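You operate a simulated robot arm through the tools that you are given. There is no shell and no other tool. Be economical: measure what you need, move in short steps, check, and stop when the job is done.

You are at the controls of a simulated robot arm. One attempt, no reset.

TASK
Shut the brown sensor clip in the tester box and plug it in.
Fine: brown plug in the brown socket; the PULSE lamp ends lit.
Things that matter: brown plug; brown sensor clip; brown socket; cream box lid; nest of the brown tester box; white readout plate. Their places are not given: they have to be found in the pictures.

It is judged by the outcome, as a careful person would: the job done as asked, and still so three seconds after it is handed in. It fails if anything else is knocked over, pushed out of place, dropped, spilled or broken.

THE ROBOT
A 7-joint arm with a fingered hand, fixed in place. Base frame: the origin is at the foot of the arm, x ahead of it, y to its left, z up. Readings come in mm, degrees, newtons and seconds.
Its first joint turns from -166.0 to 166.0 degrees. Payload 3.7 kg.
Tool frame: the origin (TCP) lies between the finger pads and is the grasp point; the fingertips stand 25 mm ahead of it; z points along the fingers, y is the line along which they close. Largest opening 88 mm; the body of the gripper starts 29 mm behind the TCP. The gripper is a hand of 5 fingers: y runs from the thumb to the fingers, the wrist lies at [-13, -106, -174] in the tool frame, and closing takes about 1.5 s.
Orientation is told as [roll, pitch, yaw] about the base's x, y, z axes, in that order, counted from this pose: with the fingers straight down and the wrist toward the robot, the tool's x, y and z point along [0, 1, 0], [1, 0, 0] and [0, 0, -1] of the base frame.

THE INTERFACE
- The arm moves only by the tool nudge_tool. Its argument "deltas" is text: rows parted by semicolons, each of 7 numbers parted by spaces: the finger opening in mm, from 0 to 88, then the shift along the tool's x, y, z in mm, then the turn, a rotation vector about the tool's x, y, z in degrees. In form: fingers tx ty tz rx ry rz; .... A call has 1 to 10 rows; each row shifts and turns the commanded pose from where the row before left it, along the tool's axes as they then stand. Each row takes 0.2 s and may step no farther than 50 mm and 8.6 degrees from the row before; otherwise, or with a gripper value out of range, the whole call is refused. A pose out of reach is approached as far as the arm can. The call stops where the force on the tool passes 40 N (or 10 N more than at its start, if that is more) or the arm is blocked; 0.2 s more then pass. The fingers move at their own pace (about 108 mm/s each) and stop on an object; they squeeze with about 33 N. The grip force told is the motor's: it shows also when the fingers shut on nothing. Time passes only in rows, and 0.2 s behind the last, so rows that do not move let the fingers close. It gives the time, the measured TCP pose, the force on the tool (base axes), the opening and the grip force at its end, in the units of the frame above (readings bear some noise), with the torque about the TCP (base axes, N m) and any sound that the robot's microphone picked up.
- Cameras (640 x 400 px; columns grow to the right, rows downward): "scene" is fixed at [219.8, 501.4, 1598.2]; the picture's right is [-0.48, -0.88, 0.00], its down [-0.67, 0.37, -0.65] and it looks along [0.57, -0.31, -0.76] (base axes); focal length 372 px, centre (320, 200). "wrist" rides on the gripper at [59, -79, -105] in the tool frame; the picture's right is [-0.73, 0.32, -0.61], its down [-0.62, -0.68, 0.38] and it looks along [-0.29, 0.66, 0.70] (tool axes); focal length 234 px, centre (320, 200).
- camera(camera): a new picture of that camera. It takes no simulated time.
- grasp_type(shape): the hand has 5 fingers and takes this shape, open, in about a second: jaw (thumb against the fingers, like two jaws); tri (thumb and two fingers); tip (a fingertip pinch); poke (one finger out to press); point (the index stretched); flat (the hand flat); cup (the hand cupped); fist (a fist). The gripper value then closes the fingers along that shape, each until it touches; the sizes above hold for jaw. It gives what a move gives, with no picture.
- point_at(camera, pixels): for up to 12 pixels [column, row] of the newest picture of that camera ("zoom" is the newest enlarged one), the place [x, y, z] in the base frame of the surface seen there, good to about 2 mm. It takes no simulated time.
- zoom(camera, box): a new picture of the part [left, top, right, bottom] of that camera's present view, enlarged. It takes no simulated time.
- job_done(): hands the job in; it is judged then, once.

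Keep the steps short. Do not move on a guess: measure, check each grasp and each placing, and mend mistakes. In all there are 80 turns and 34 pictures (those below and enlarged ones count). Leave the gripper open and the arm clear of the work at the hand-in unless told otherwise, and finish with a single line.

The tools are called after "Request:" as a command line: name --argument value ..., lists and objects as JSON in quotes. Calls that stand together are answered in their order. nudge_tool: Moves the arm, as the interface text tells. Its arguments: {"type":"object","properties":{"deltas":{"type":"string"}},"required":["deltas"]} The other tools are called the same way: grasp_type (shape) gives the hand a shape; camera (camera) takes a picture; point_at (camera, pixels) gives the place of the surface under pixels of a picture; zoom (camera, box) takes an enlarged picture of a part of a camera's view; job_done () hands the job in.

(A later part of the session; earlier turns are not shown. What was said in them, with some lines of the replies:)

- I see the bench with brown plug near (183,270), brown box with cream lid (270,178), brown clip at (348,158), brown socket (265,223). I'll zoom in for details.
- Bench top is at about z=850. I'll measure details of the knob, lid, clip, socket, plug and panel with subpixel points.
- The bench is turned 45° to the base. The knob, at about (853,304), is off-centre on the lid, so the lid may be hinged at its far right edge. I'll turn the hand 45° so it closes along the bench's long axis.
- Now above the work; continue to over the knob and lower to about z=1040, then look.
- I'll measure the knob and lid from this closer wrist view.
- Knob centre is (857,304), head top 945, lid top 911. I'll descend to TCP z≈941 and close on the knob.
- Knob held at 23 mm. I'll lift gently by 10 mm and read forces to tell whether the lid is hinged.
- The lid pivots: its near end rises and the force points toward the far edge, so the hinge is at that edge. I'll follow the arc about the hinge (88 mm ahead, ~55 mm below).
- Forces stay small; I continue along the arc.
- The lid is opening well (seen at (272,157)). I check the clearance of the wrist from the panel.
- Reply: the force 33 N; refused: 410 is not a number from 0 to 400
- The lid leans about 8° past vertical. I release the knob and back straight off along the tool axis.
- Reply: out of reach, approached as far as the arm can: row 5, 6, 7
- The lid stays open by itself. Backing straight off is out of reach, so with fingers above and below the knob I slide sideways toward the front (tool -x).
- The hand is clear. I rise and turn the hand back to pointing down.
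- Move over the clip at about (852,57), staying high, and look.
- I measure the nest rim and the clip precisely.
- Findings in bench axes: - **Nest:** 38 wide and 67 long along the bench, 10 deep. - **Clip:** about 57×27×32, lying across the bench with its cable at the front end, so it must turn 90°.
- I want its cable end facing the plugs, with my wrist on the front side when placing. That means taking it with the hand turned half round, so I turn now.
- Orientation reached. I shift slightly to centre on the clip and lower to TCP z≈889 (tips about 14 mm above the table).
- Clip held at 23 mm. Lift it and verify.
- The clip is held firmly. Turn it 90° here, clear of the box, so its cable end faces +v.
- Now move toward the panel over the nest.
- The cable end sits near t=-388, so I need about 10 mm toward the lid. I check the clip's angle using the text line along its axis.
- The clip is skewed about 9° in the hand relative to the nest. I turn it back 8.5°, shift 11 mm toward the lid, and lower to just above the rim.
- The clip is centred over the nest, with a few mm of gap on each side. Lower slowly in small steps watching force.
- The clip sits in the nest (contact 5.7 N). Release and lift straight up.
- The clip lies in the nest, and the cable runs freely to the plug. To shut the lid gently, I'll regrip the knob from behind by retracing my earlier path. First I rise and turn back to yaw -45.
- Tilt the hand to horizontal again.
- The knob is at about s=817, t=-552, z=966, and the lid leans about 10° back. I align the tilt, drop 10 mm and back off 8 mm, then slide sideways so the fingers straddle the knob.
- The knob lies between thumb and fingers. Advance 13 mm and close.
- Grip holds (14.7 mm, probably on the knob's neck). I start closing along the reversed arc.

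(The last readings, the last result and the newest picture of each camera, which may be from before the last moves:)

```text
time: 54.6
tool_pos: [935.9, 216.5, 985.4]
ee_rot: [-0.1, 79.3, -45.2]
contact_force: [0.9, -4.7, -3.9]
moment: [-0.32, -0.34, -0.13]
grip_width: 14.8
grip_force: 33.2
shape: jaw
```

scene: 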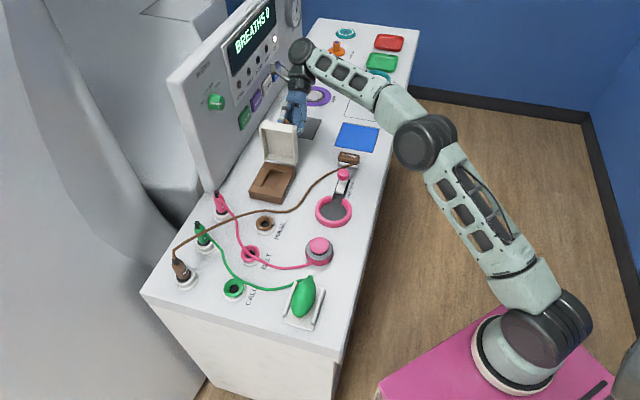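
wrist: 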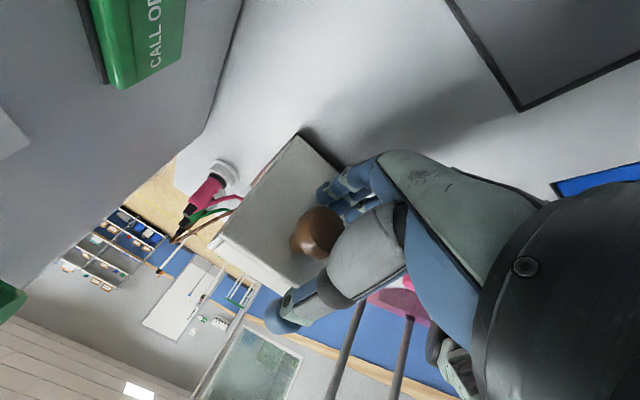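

Low force. Continue.

Request:
nudge_tool --deltas "0 0 -4.3 8.1 -5 0 0; 0 0 -4.3 8.1 -5 0 0; 0 0 -4.3 8.1 -5 0 0; 0 0 -4.3 8.1 -5 0 0; 0 0 -4.3 8.1 -5 0 0; 0 0 0 0 0 0 0"

Request:
zoom --camera "scene" --box '[220, 80, 340, 210]'

```text
time: 56.0
tool_pos: [904.1, 247.2, 990.5]
ee_rot: [0.0, 54.6, -44.9]
contact_force: [5.0, -6.4, -15.3]
moment: [-0.31, -0.44, -0.12]
grip_width: 14.2
grip_force: 33.1
shape: jaw
```

```text
3.08 times, centred on (280, 145) of scene
```

zoom: 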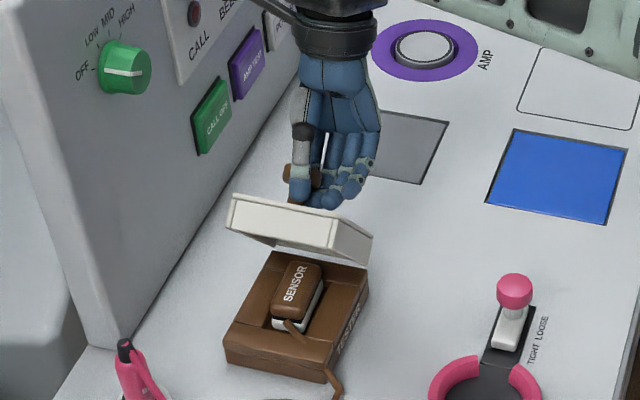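

The lid is about 40° open and the clip stays put. Slight upward pull, so I ease toward the hinge and continue.

Request:
nudge_tool --deltas "0 0 -3.5 9 -5 0 0; 0 0 -3.5 9 -5 0 0; 0 0 -4.2 8.3 -5 0 0; 0 0 -4.2 8.3 -5 0 0; 0 0 -4.2 8.3 -5 0 0; 0 0 0 0 0 0 0"

```text
time: 57.4
tool_pos: [875.5, 277.7, 975.6]
ee_rot: [-0.1, 29.5, -44.9]
contact_force: [7.6, -17.5, -18.3]
moment: [-0.33, -0.26, -0.02]
grip_width: 13.9
grip_force: 32.9
shape: jaw
```

Request:
nudge_tool --deltas "0 -1 0 9 -3 0 0; 0 0 -2 9 -5 0 0; 0 0 -3.5 8.5 -5 0 0; 0 0 -3.5 8.5 -5 0 0; 0 0 0 0 0 0 0"

```text
time: 58.6
tool_pos: [856.3, 294.7, 947.3]
ee_rot: [0.0, 11.5, -44.9]
contact_force: [6.6, 3.2, 4.9]
moment: [-0.2, -0.74, 0.02]
grip_width: 14.1
grip_force: 32.7
shape: jaw
```

Request:
nudge_tool --deltas "0 0 -3.5 7 -5 0 0; 0 0 -4 5 -5 0 0; 0 0 0 2 -1.5 0 0; 0 0 0 0 0 0 0"

Request:
zoom --camera "scene" --box '[210, 120, 330, 220]'

```text
time: 59.6
tool_pos: [849.6, 300.1, 935.6]
ee_rot: [0.1, -0.1, -45.0]
contact_force: [9.1, -4.8, 13.2]
moment: [-0.19, -0.52, 0.03]
grip_width: 15.2
grip_force: 32.9
shape: jaw
```

```text
4.00 times, centred on (270, 170) of scene
```

zoom: 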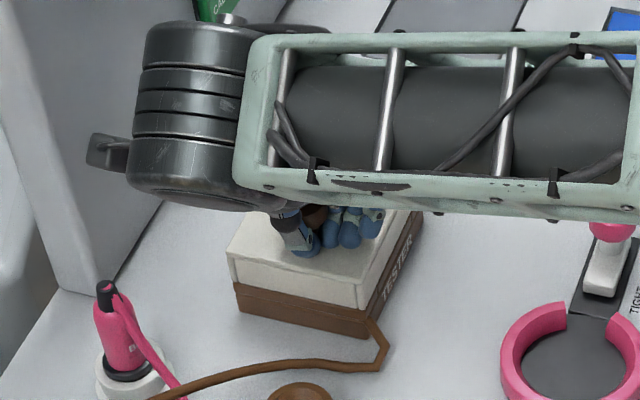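

The lid looks shut, with 13 N downward contact. I check its height against the original 911, then release and rise.

Request:
point_at --camera "zoom" --pixels '[[240, 250], [350, 280], [280, 262], [300, 320], [300, 300], [370, 295]]'

Request:
nudge_tool --deltas "40 0 0 0 0 0 0; 70 0 0 0 0 0 0; 70 0 0 0 0 0 0; 70 0 0 -10 0 0 0; 70 0 0 -30 0 0 0; 70 0 0 -40 0 0 0; 70 0 0 -40 0 0 0; 70 0 0 0 0 0 0"

```text
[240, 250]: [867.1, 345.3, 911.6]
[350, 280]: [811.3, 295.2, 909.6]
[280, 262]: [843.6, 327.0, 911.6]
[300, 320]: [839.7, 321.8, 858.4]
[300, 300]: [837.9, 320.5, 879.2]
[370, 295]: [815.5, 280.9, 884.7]
```

```text
time: 61.4
tool_pos: [851.1, 301.2, 1053.8]
ee_rot: [0.0, 0.0, -44.9]
contact_force: [-0.1, 0.2, 0.1]
moment: [0.02, -0.01, 0.0]
grip_width: 69.5
grip_force: 0.0
shape: jaw
```

The lid top reads 911, the same as at the start, so it is shut. Next I move along the bench to above the brown plug at about (716,563).

Request:
nudge_tool --deltas "70 0 -47 0 0 0 0; 70 0 -47 0 0 0 0; 70 0 -47 0 0 0 0; 70 15 -47 0 0 0 0; 70 35 -47 0 0 0 0; 70 40 -46 0 0 0 0; 70 0 0 0 0 0 0"

Request:
camera --camera "wrist"

```text
refused: row 5 steps farther than a row can; nothing moved
```

```text
3 pictures are left
```

wrist: 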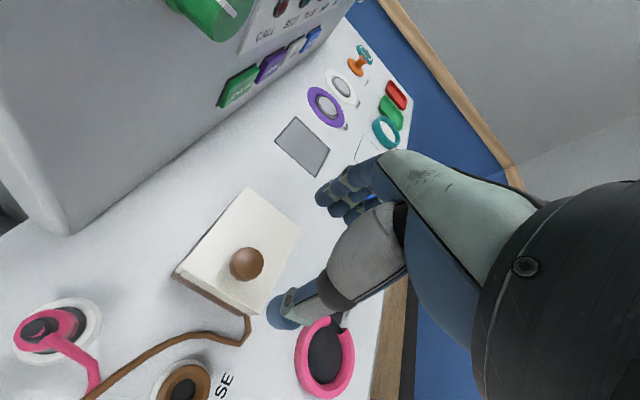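

The move was refused because one step was too long, but this picture shows the socket, so I measure its ring.

Request:
point_at --camera "wrist" --pixels '[[159, 385], [208, 380], [182, 363], [171, 388], [196, 385], [183, 376], [184, 392], [184, 398], [160, 398], [209, 396], [172, 397], [196, 397]]'

Request:
nudge_tool --deltas "70 0 -45 0 0 0 0; 70 0 -45 0 0 0 0; 70 0 -45 0 0 0 0; 70 0 -45 0 0 0 0; 70 25 -40 0 0 0 0; 70 25 -40 0 0 0 0; 70 40 -20 0 0 0 0; 70 0 0 0 0 0 0"

Request:
camera --camera "wrist"

```text
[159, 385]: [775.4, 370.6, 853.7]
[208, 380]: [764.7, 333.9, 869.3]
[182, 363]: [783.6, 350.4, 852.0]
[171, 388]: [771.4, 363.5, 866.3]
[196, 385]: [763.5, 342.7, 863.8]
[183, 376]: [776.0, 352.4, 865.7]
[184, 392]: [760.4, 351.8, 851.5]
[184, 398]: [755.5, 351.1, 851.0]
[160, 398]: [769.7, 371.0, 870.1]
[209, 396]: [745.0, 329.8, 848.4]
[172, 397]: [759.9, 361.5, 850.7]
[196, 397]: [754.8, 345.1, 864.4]
```

```text
time: 63.2
tool_pos: [710.6, 555.3, 1054.7]
ee_rot: [0.0, 0.0, -44.8]
contact_force: [-0.1, -1.1, 0.1]
moment: [-0.01, -0.06, 0.0]
grip_width: 69.9
grip_force: 0.1
shape: jaw
out of reach, approached as far as the arm can: row 7
```

```text
2 pictures are left
```

wrist: 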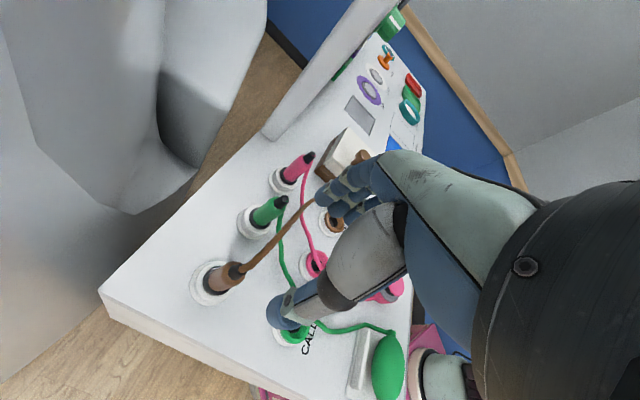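

Measure the plug in this view.

Request:
point_at --camera "wrist" --pixels '[[238, 266], [232, 264], [237, 274], [224, 270], [229, 283], [217, 268], [222, 290], [226, 277], [205, 262], [205, 302], [192, 285], [215, 280]]'

```text
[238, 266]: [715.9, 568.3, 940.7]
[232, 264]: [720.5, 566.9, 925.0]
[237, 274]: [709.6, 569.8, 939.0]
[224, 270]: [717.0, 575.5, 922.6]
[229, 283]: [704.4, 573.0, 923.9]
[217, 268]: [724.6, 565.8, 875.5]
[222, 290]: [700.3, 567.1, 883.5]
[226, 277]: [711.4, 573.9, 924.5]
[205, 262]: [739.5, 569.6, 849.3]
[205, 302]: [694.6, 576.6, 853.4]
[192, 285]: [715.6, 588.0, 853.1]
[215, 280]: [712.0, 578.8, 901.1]
```

Plug axis is about (713,566), body about 24 mm across, shoulder at 924. Reach is tight here, so I turn to yaw +45 with the wrist on the robot's side, which also keeps the fingers off the cable.

Request:
nudge_tool --deltas "70 0 0 5 0 0 -8.5; 70 0 0 5 0 0 -8.5; 70 0 0 5 0 0 -8.5; 70 0 0 5 0 0 -8.5; 70 0 0 5 0 0 -8.5; 70 0 0 5 0 0 -8.5; 70 0 0 5 0 0 -8.5; 70 0 0 5 0 0 -8.5; 70 0 0 5 0 0 -8.5; 70 0 0 0 0 0 -8.5"

Request:
nudge_tool --deltas "70 0 0 0 0 0 -5; 70 0 0 0 0 0 0; 70 0 0 0 0 0 0"

```text
time: 65.4
tool_pos: [711.5, 552.6, 1009.1]
ee_rot: [0.0, 0.1, 40.2]
contact_force: [0.0, -0.8, -0.2]
moment: [0.0, -0.03, 0.03]
grip_width: 69.7
grip_force: 0.1
shape: jaw
```

```text
time: 66.2
tool_pos: [712.8, 552.0, 1008.8]
ee_rot: [0.0, -0.1, 45.1]
contact_force: [0.3, -0.1, 0.6]
moment: [0.02, 0.0, 0.04]
grip_width: 69.8
grip_force: 0.0
shape: jaw
```

Reached. Shift to the plug axis and descend to z≈915.

Request:
nudge_tool --deltas "70 5 5 0 0 0 0; 70 4.8 5 20 0 0 0; 70 0 0 30 0 0 0; 70 0 0 25 0 0 0; 70 0 0 12 0 0 0; 70 0 0 6 0 0 0; 70 0 0 0 0 0 0"

```text
time: 67.8
tool_pos: [712.6, 567.6, 916.4]
ee_rot: [-0.1, 0.0, 45.1]
contact_force: [0.0, 0.2, -1.0]
moment: [-0.01, 0.01, 0.02]
grip_width: 69.8
grip_force: 0.2
shape: jaw
```

Positioned around the plug with no contact. Close the fingers.

Request:
nudge_tool --deltas "45 0 0 0 0 0 0; 30 0 0 0 0 0 0; 15 0 0 0 0 0 0; 0 0 0 0 0 0 0; 0 0 0 0 0 0 0; 0 0 0 0 0 0 0; 0 0 0 0 0 0 0; 0 0 0 0 0 0 0"

```text
time: 69.6
tool_pos: [712.9, 567.7, 916.3]
ee_rot: [0.0, 0.0, 45.0]
contact_force: [-2.0, -1.6, 2.2]
moment: [-0.06, 0.08, -0.05]
grip_width: 15.3
grip_force: 32.9
shape: jaw
```

Gripped at 15 mm. Pull up slowly and read the force.

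Request:
nudge_tool --deltas "0 0 0 -3 0 0 0; 0 0 0 -4 0 0 0; 0 0 0 -5 0 0 0; 0 0 0 -6 0 0 0; 0 0 0 0 0 0 0"

Request:
nudge_tool --deltas "0 0 0 -10 0 0 0; 0 0 0 -15 0 0 0; 0 0 0 -15 0 0 0; 0 0 0 -10 0 0 0; 0 0 0 0 0 0 0"

Request:
camera --camera "wrist"

```text
time: 70.8
tool_pos: [712.8, 566.9, 934.0]
ee_rot: [0.0, 0.1, 45.1]
contact_force: [-0.8, 0.1, -1.3]
moment: [0.0, -0.02, 0.02]
grip_width: 15.2
grip_force: 33.4
shape: jaw
```

```text
time: 72.0
tool_pos: [714.1, 566.4, 982.7]
ee_rot: [0.0, 0.1, 45.0]
contact_force: [0.1, 0.1, -0.1]
moment: [0.04, -0.01, 0.02]
grip_width: 15.3
grip_force: 33.1
shape: jaw
```

```text
1 pictures are left
```

wrist: 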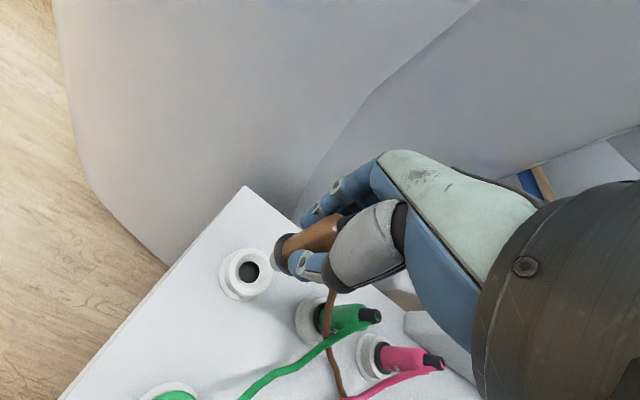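

The plug is out and held. I measure how it sits in the hand, and the empty holder as a check.

Request:
point_at --camera "wrist" --pixels '[[280, 255], [276, 240], [283, 268], [290, 234], [296, 245], [305, 240], [310, 228], [320, 245], [330, 218], [274, 250], [250, 258], [250, 283]]'

Request:
point_at --camera "wrist" --pixels '[[240, 270], [259, 272], [278, 262], [288, 244], [292, 262], [315, 218], [325, 228], [333, 224], [246, 249], [271, 272], [222, 278], [250, 299]]'

```text
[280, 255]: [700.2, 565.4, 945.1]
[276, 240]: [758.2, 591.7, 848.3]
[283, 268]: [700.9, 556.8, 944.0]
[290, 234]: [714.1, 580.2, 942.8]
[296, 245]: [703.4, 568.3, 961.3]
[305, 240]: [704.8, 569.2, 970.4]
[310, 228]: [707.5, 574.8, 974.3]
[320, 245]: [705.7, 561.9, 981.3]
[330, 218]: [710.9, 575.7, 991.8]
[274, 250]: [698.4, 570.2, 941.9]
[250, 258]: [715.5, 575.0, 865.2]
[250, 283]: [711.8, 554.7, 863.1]
```

```text
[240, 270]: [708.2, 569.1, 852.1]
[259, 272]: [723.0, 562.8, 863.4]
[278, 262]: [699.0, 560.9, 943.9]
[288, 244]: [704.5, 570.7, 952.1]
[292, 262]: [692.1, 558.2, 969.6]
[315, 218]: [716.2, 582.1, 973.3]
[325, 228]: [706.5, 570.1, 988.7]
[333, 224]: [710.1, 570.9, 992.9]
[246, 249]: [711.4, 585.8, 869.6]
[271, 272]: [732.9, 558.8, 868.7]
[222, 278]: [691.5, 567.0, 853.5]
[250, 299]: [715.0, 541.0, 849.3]
```

The plug is upright and centred (collar centre ≈ (714,566)). Route: raise a bit, move to the front first to avoid the green and pink plugs, then along to the brown socket at (762.5,354.5).

Request:
nudge_tool --deltas "0 0 0 -25 0 0 0; 0 0 -38 0 0 0 0; 0 0 -38 0 0 0 0; 0 0 -38.8 0 0 0 0; 0 -40 0 0 0 0 0; 0 -45 0 0 0 0 0; 0 -45 0 0 0 0 0; 0 -43 0 0 0 0 0; 0 -10 0 0 0 0 0; 0 0 0 0 0 0 0"

```text
time: 74.2
tool_pos: [762.3, 353.7, 1010.2]
ee_rot: [0.0, 0.0, 45.0]
contact_force: [-0.2, -0.4, -0.5]
moment: [-0.01, 0.02, 0.02]
grip_width: 15.4
grip_force: 33.3
shape: jaw
```

Before lowering, I re-measure the socket ring from the stored scene picture, which costs no new picture.

Request:
point_at --camera "scene" --pixels '[[257.5, 222.5], [272.5, 223.5], [265, 217], [264.5, 229], [259, 219], [271, 219], [259, 227], [270.5, 228], [262, 217.3], [268, 217.5], [257.3, 221], [273, 222]]'

```text
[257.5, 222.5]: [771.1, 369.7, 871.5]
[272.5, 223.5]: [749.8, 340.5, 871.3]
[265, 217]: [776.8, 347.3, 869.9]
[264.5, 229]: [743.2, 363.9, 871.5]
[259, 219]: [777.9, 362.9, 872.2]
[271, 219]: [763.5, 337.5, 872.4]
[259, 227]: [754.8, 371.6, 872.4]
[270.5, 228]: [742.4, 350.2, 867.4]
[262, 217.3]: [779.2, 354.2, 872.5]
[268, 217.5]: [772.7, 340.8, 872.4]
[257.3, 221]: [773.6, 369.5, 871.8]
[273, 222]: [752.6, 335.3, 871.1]
```

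Socket centre is about (761.5,355). Lower to z≈950 and read the position.

Request:
nudge_tool --deltas "0 0.7 0.4 20 0 0 0; 0 0 0 20 0 0 0; 0 0 0 20 0 0 0; 0 0 0 0 0 0 0; 0 0 0 0 0 0 0"

Request:
nudge_tool --deltas "0 0 0 0 0 0 0"

Request:
nudge_tool --deltas "0 0 0 0 0 0 0"

```text
time: 75.4
tool_pos: [761.3, 358.0, 950.4]
ee_rot: [0.1, 0.0, 45.1]
contact_force: [0.0, -0.6, -1.2]
moment: [-0.01, -0.03, 0.01]
grip_width: 15.4
grip_force: 32.4
shape: jaw
```

```text
time: 75.8
tool_pos: [760.9, 357.9, 950.2]
ee_rot: [0.0, 0.0, 45.0]
contact_force: [-0.2, 0.3, 0.6]
moment: [0.0, -0.01, 0.0]
grip_width: 15.3
grip_force: 33.0
shape: jaw
```

```text
time: 76.2
tool_pos: [761.1, 357.3, 949.7]
ee_rot: [0.0, 0.0, 45.0]
contact_force: [-0.4, 0.4, -0.7]
moment: [0.01, -0.01, 0.0]
grip_width: 15.2
grip_force: 33.4
shape: jaw
```

Reading ≈(761.1,357.7); correct by ~1.3 mm and lower in small steps watching force.

Request:
nudge_tool --deltas "0 -1.3 -0.7 3 0 0 0; 0 0 0 3 0 0 0; 0 0 0 3 0 0 0; 0 0 0 3 0 0 0; 0 0 0 0 0 0 0"

```text
time: 77.4
tool_pos: [762.3, 356.1, 938.1]
ee_rot: [0.1, -0.1, 45.0]
contact_force: [0.0, 0.2, -0.6]
moment: [-0.01, 0.01, 0.0]
grip_width: 15.3
grip_force: 32.7
shape: jaw
```

Request:
nudge_tool --deltas "0 0 0 3 0 0 0; 0 0 0 3 0 0 0; 0 0 0 3 0 0 0; 0 0 0 3 0 0 0; 0 0 0 0 0 0 0"

```text
time: 78.6
tool_pos: [762.7, 355.8, 925.8]
ee_rot: [0.0, -0.1, 45.1]
contact_force: [-0.1, -0.3, -0.4]
moment: [0.02, 0.01, 0.0]
grip_width: 15.2
grip_force: 32.8
shape: jaw
```

Request:
nudge_tool --deltas "0 0 0 3 0 0 0; 0 0 0 3 0 0 0; 0 0 0 2 0 0 0; 0 0 0 2 0 0 0; 0 0 0 0 0 0 0"

```text
time: 79.8
tool_pos: [761.6, 355.6, 915.3]
ee_rot: [0.0, 0.0, 45.0]
contact_force: [-1.6, -2.0, 4.5]
moment: [-0.09, 0.02, 0.0]
grip_width: 15.1
grip_force: 32.8
shape: jaw
```

Contact begins at the expected seat height (915). Press a little further to seat it.

Request:
nudge_tool --deltas "0 0 0 1.5 0 0 0; 0 0 0 1.5 0 0 0; 0 0 0 1.5 0 0 0; 0 0 0 0 0 0 0; 0 0 0 0 0 0 0"

```text
time: 81.0
tool_pos: [760.9, 356.0, 912.9]
ee_rot: [0.1, -0.1, 45.0]
contact_force: [-3.0, -2.4, 33.9]
moment: [-0.05, 0.01, 0.03]
grip_width: 17.1
grip_force: 33.3
shape: jaw
```

Pressed to 34 N at z=913, which is seated. Release, rise, and retreat to the front.

Request:
nudge_tool --deltas "30 0 0 0 0 0 0; 60 0 0 0 0 0 0; 70 0 0 0 0 0 0; 70 0 0 -10 0 0 0; 70 0 0 -40 0 0 0; 70 0 0 -45 0 0 0; 70 0 -45 0 0 0 0; 70 0 -45 0 0 0 0; 70 0 -45 0 0 0 0; 70 0 -45 0 0 0 0"

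Request:
nudge_tool --deltas "70 -40 0 0 0 0 0; 70 -40 0 0 0 0 0; 70 -40 0 0 0 0 0; 70 -40 0 0 0 0 0; 70 0 0 0 0 0 0; 70 0 0 0 0 0 0"

Request:
zoom --camera "scene" --box '[150, 20, 350, 270]'

```text
time: 83.2
tool_pos: [637.0, 225.4, 1003.9]
ee_rot: [0.0, 0.1, 45.1]
contact_force: [0.3, 0.7, -0.3]
moment: [0.01, 0.02, -0.01]
grip_width: 69.8
grip_force: 0.0
shape: jaw
```

```text
time: 84.6
tool_pos: [747.8, 111.4, 1006.4]
ee_rot: [0.0, 0.0, 45.1]
contact_force: [-0.4, -0.3, 0.1]
moment: [0.02, 0.02, 0.07]
grip_width: 69.7
grip_force: 0.0
shape: jaw
```

```text
1.60 times, centred on (250, 145) of scene
```

zoom: 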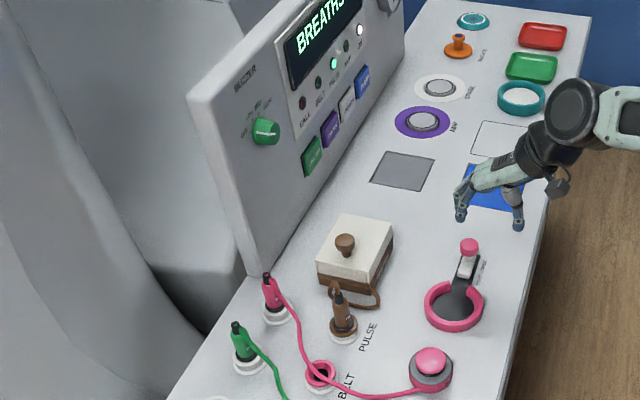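

The third lamp on the panel, PULSE at (333,63), is lit green. The brown plug stands in the brown socket, the box lid is shut, and the hand is open and clear. I hand the job in.

Request:
job_done

```text
The job is handed in.
```

Job handed in: the brown sensor clip is shut in the tester box, the brown plug is in the brown socket, and the PULSE lamp was lit in the last picture.
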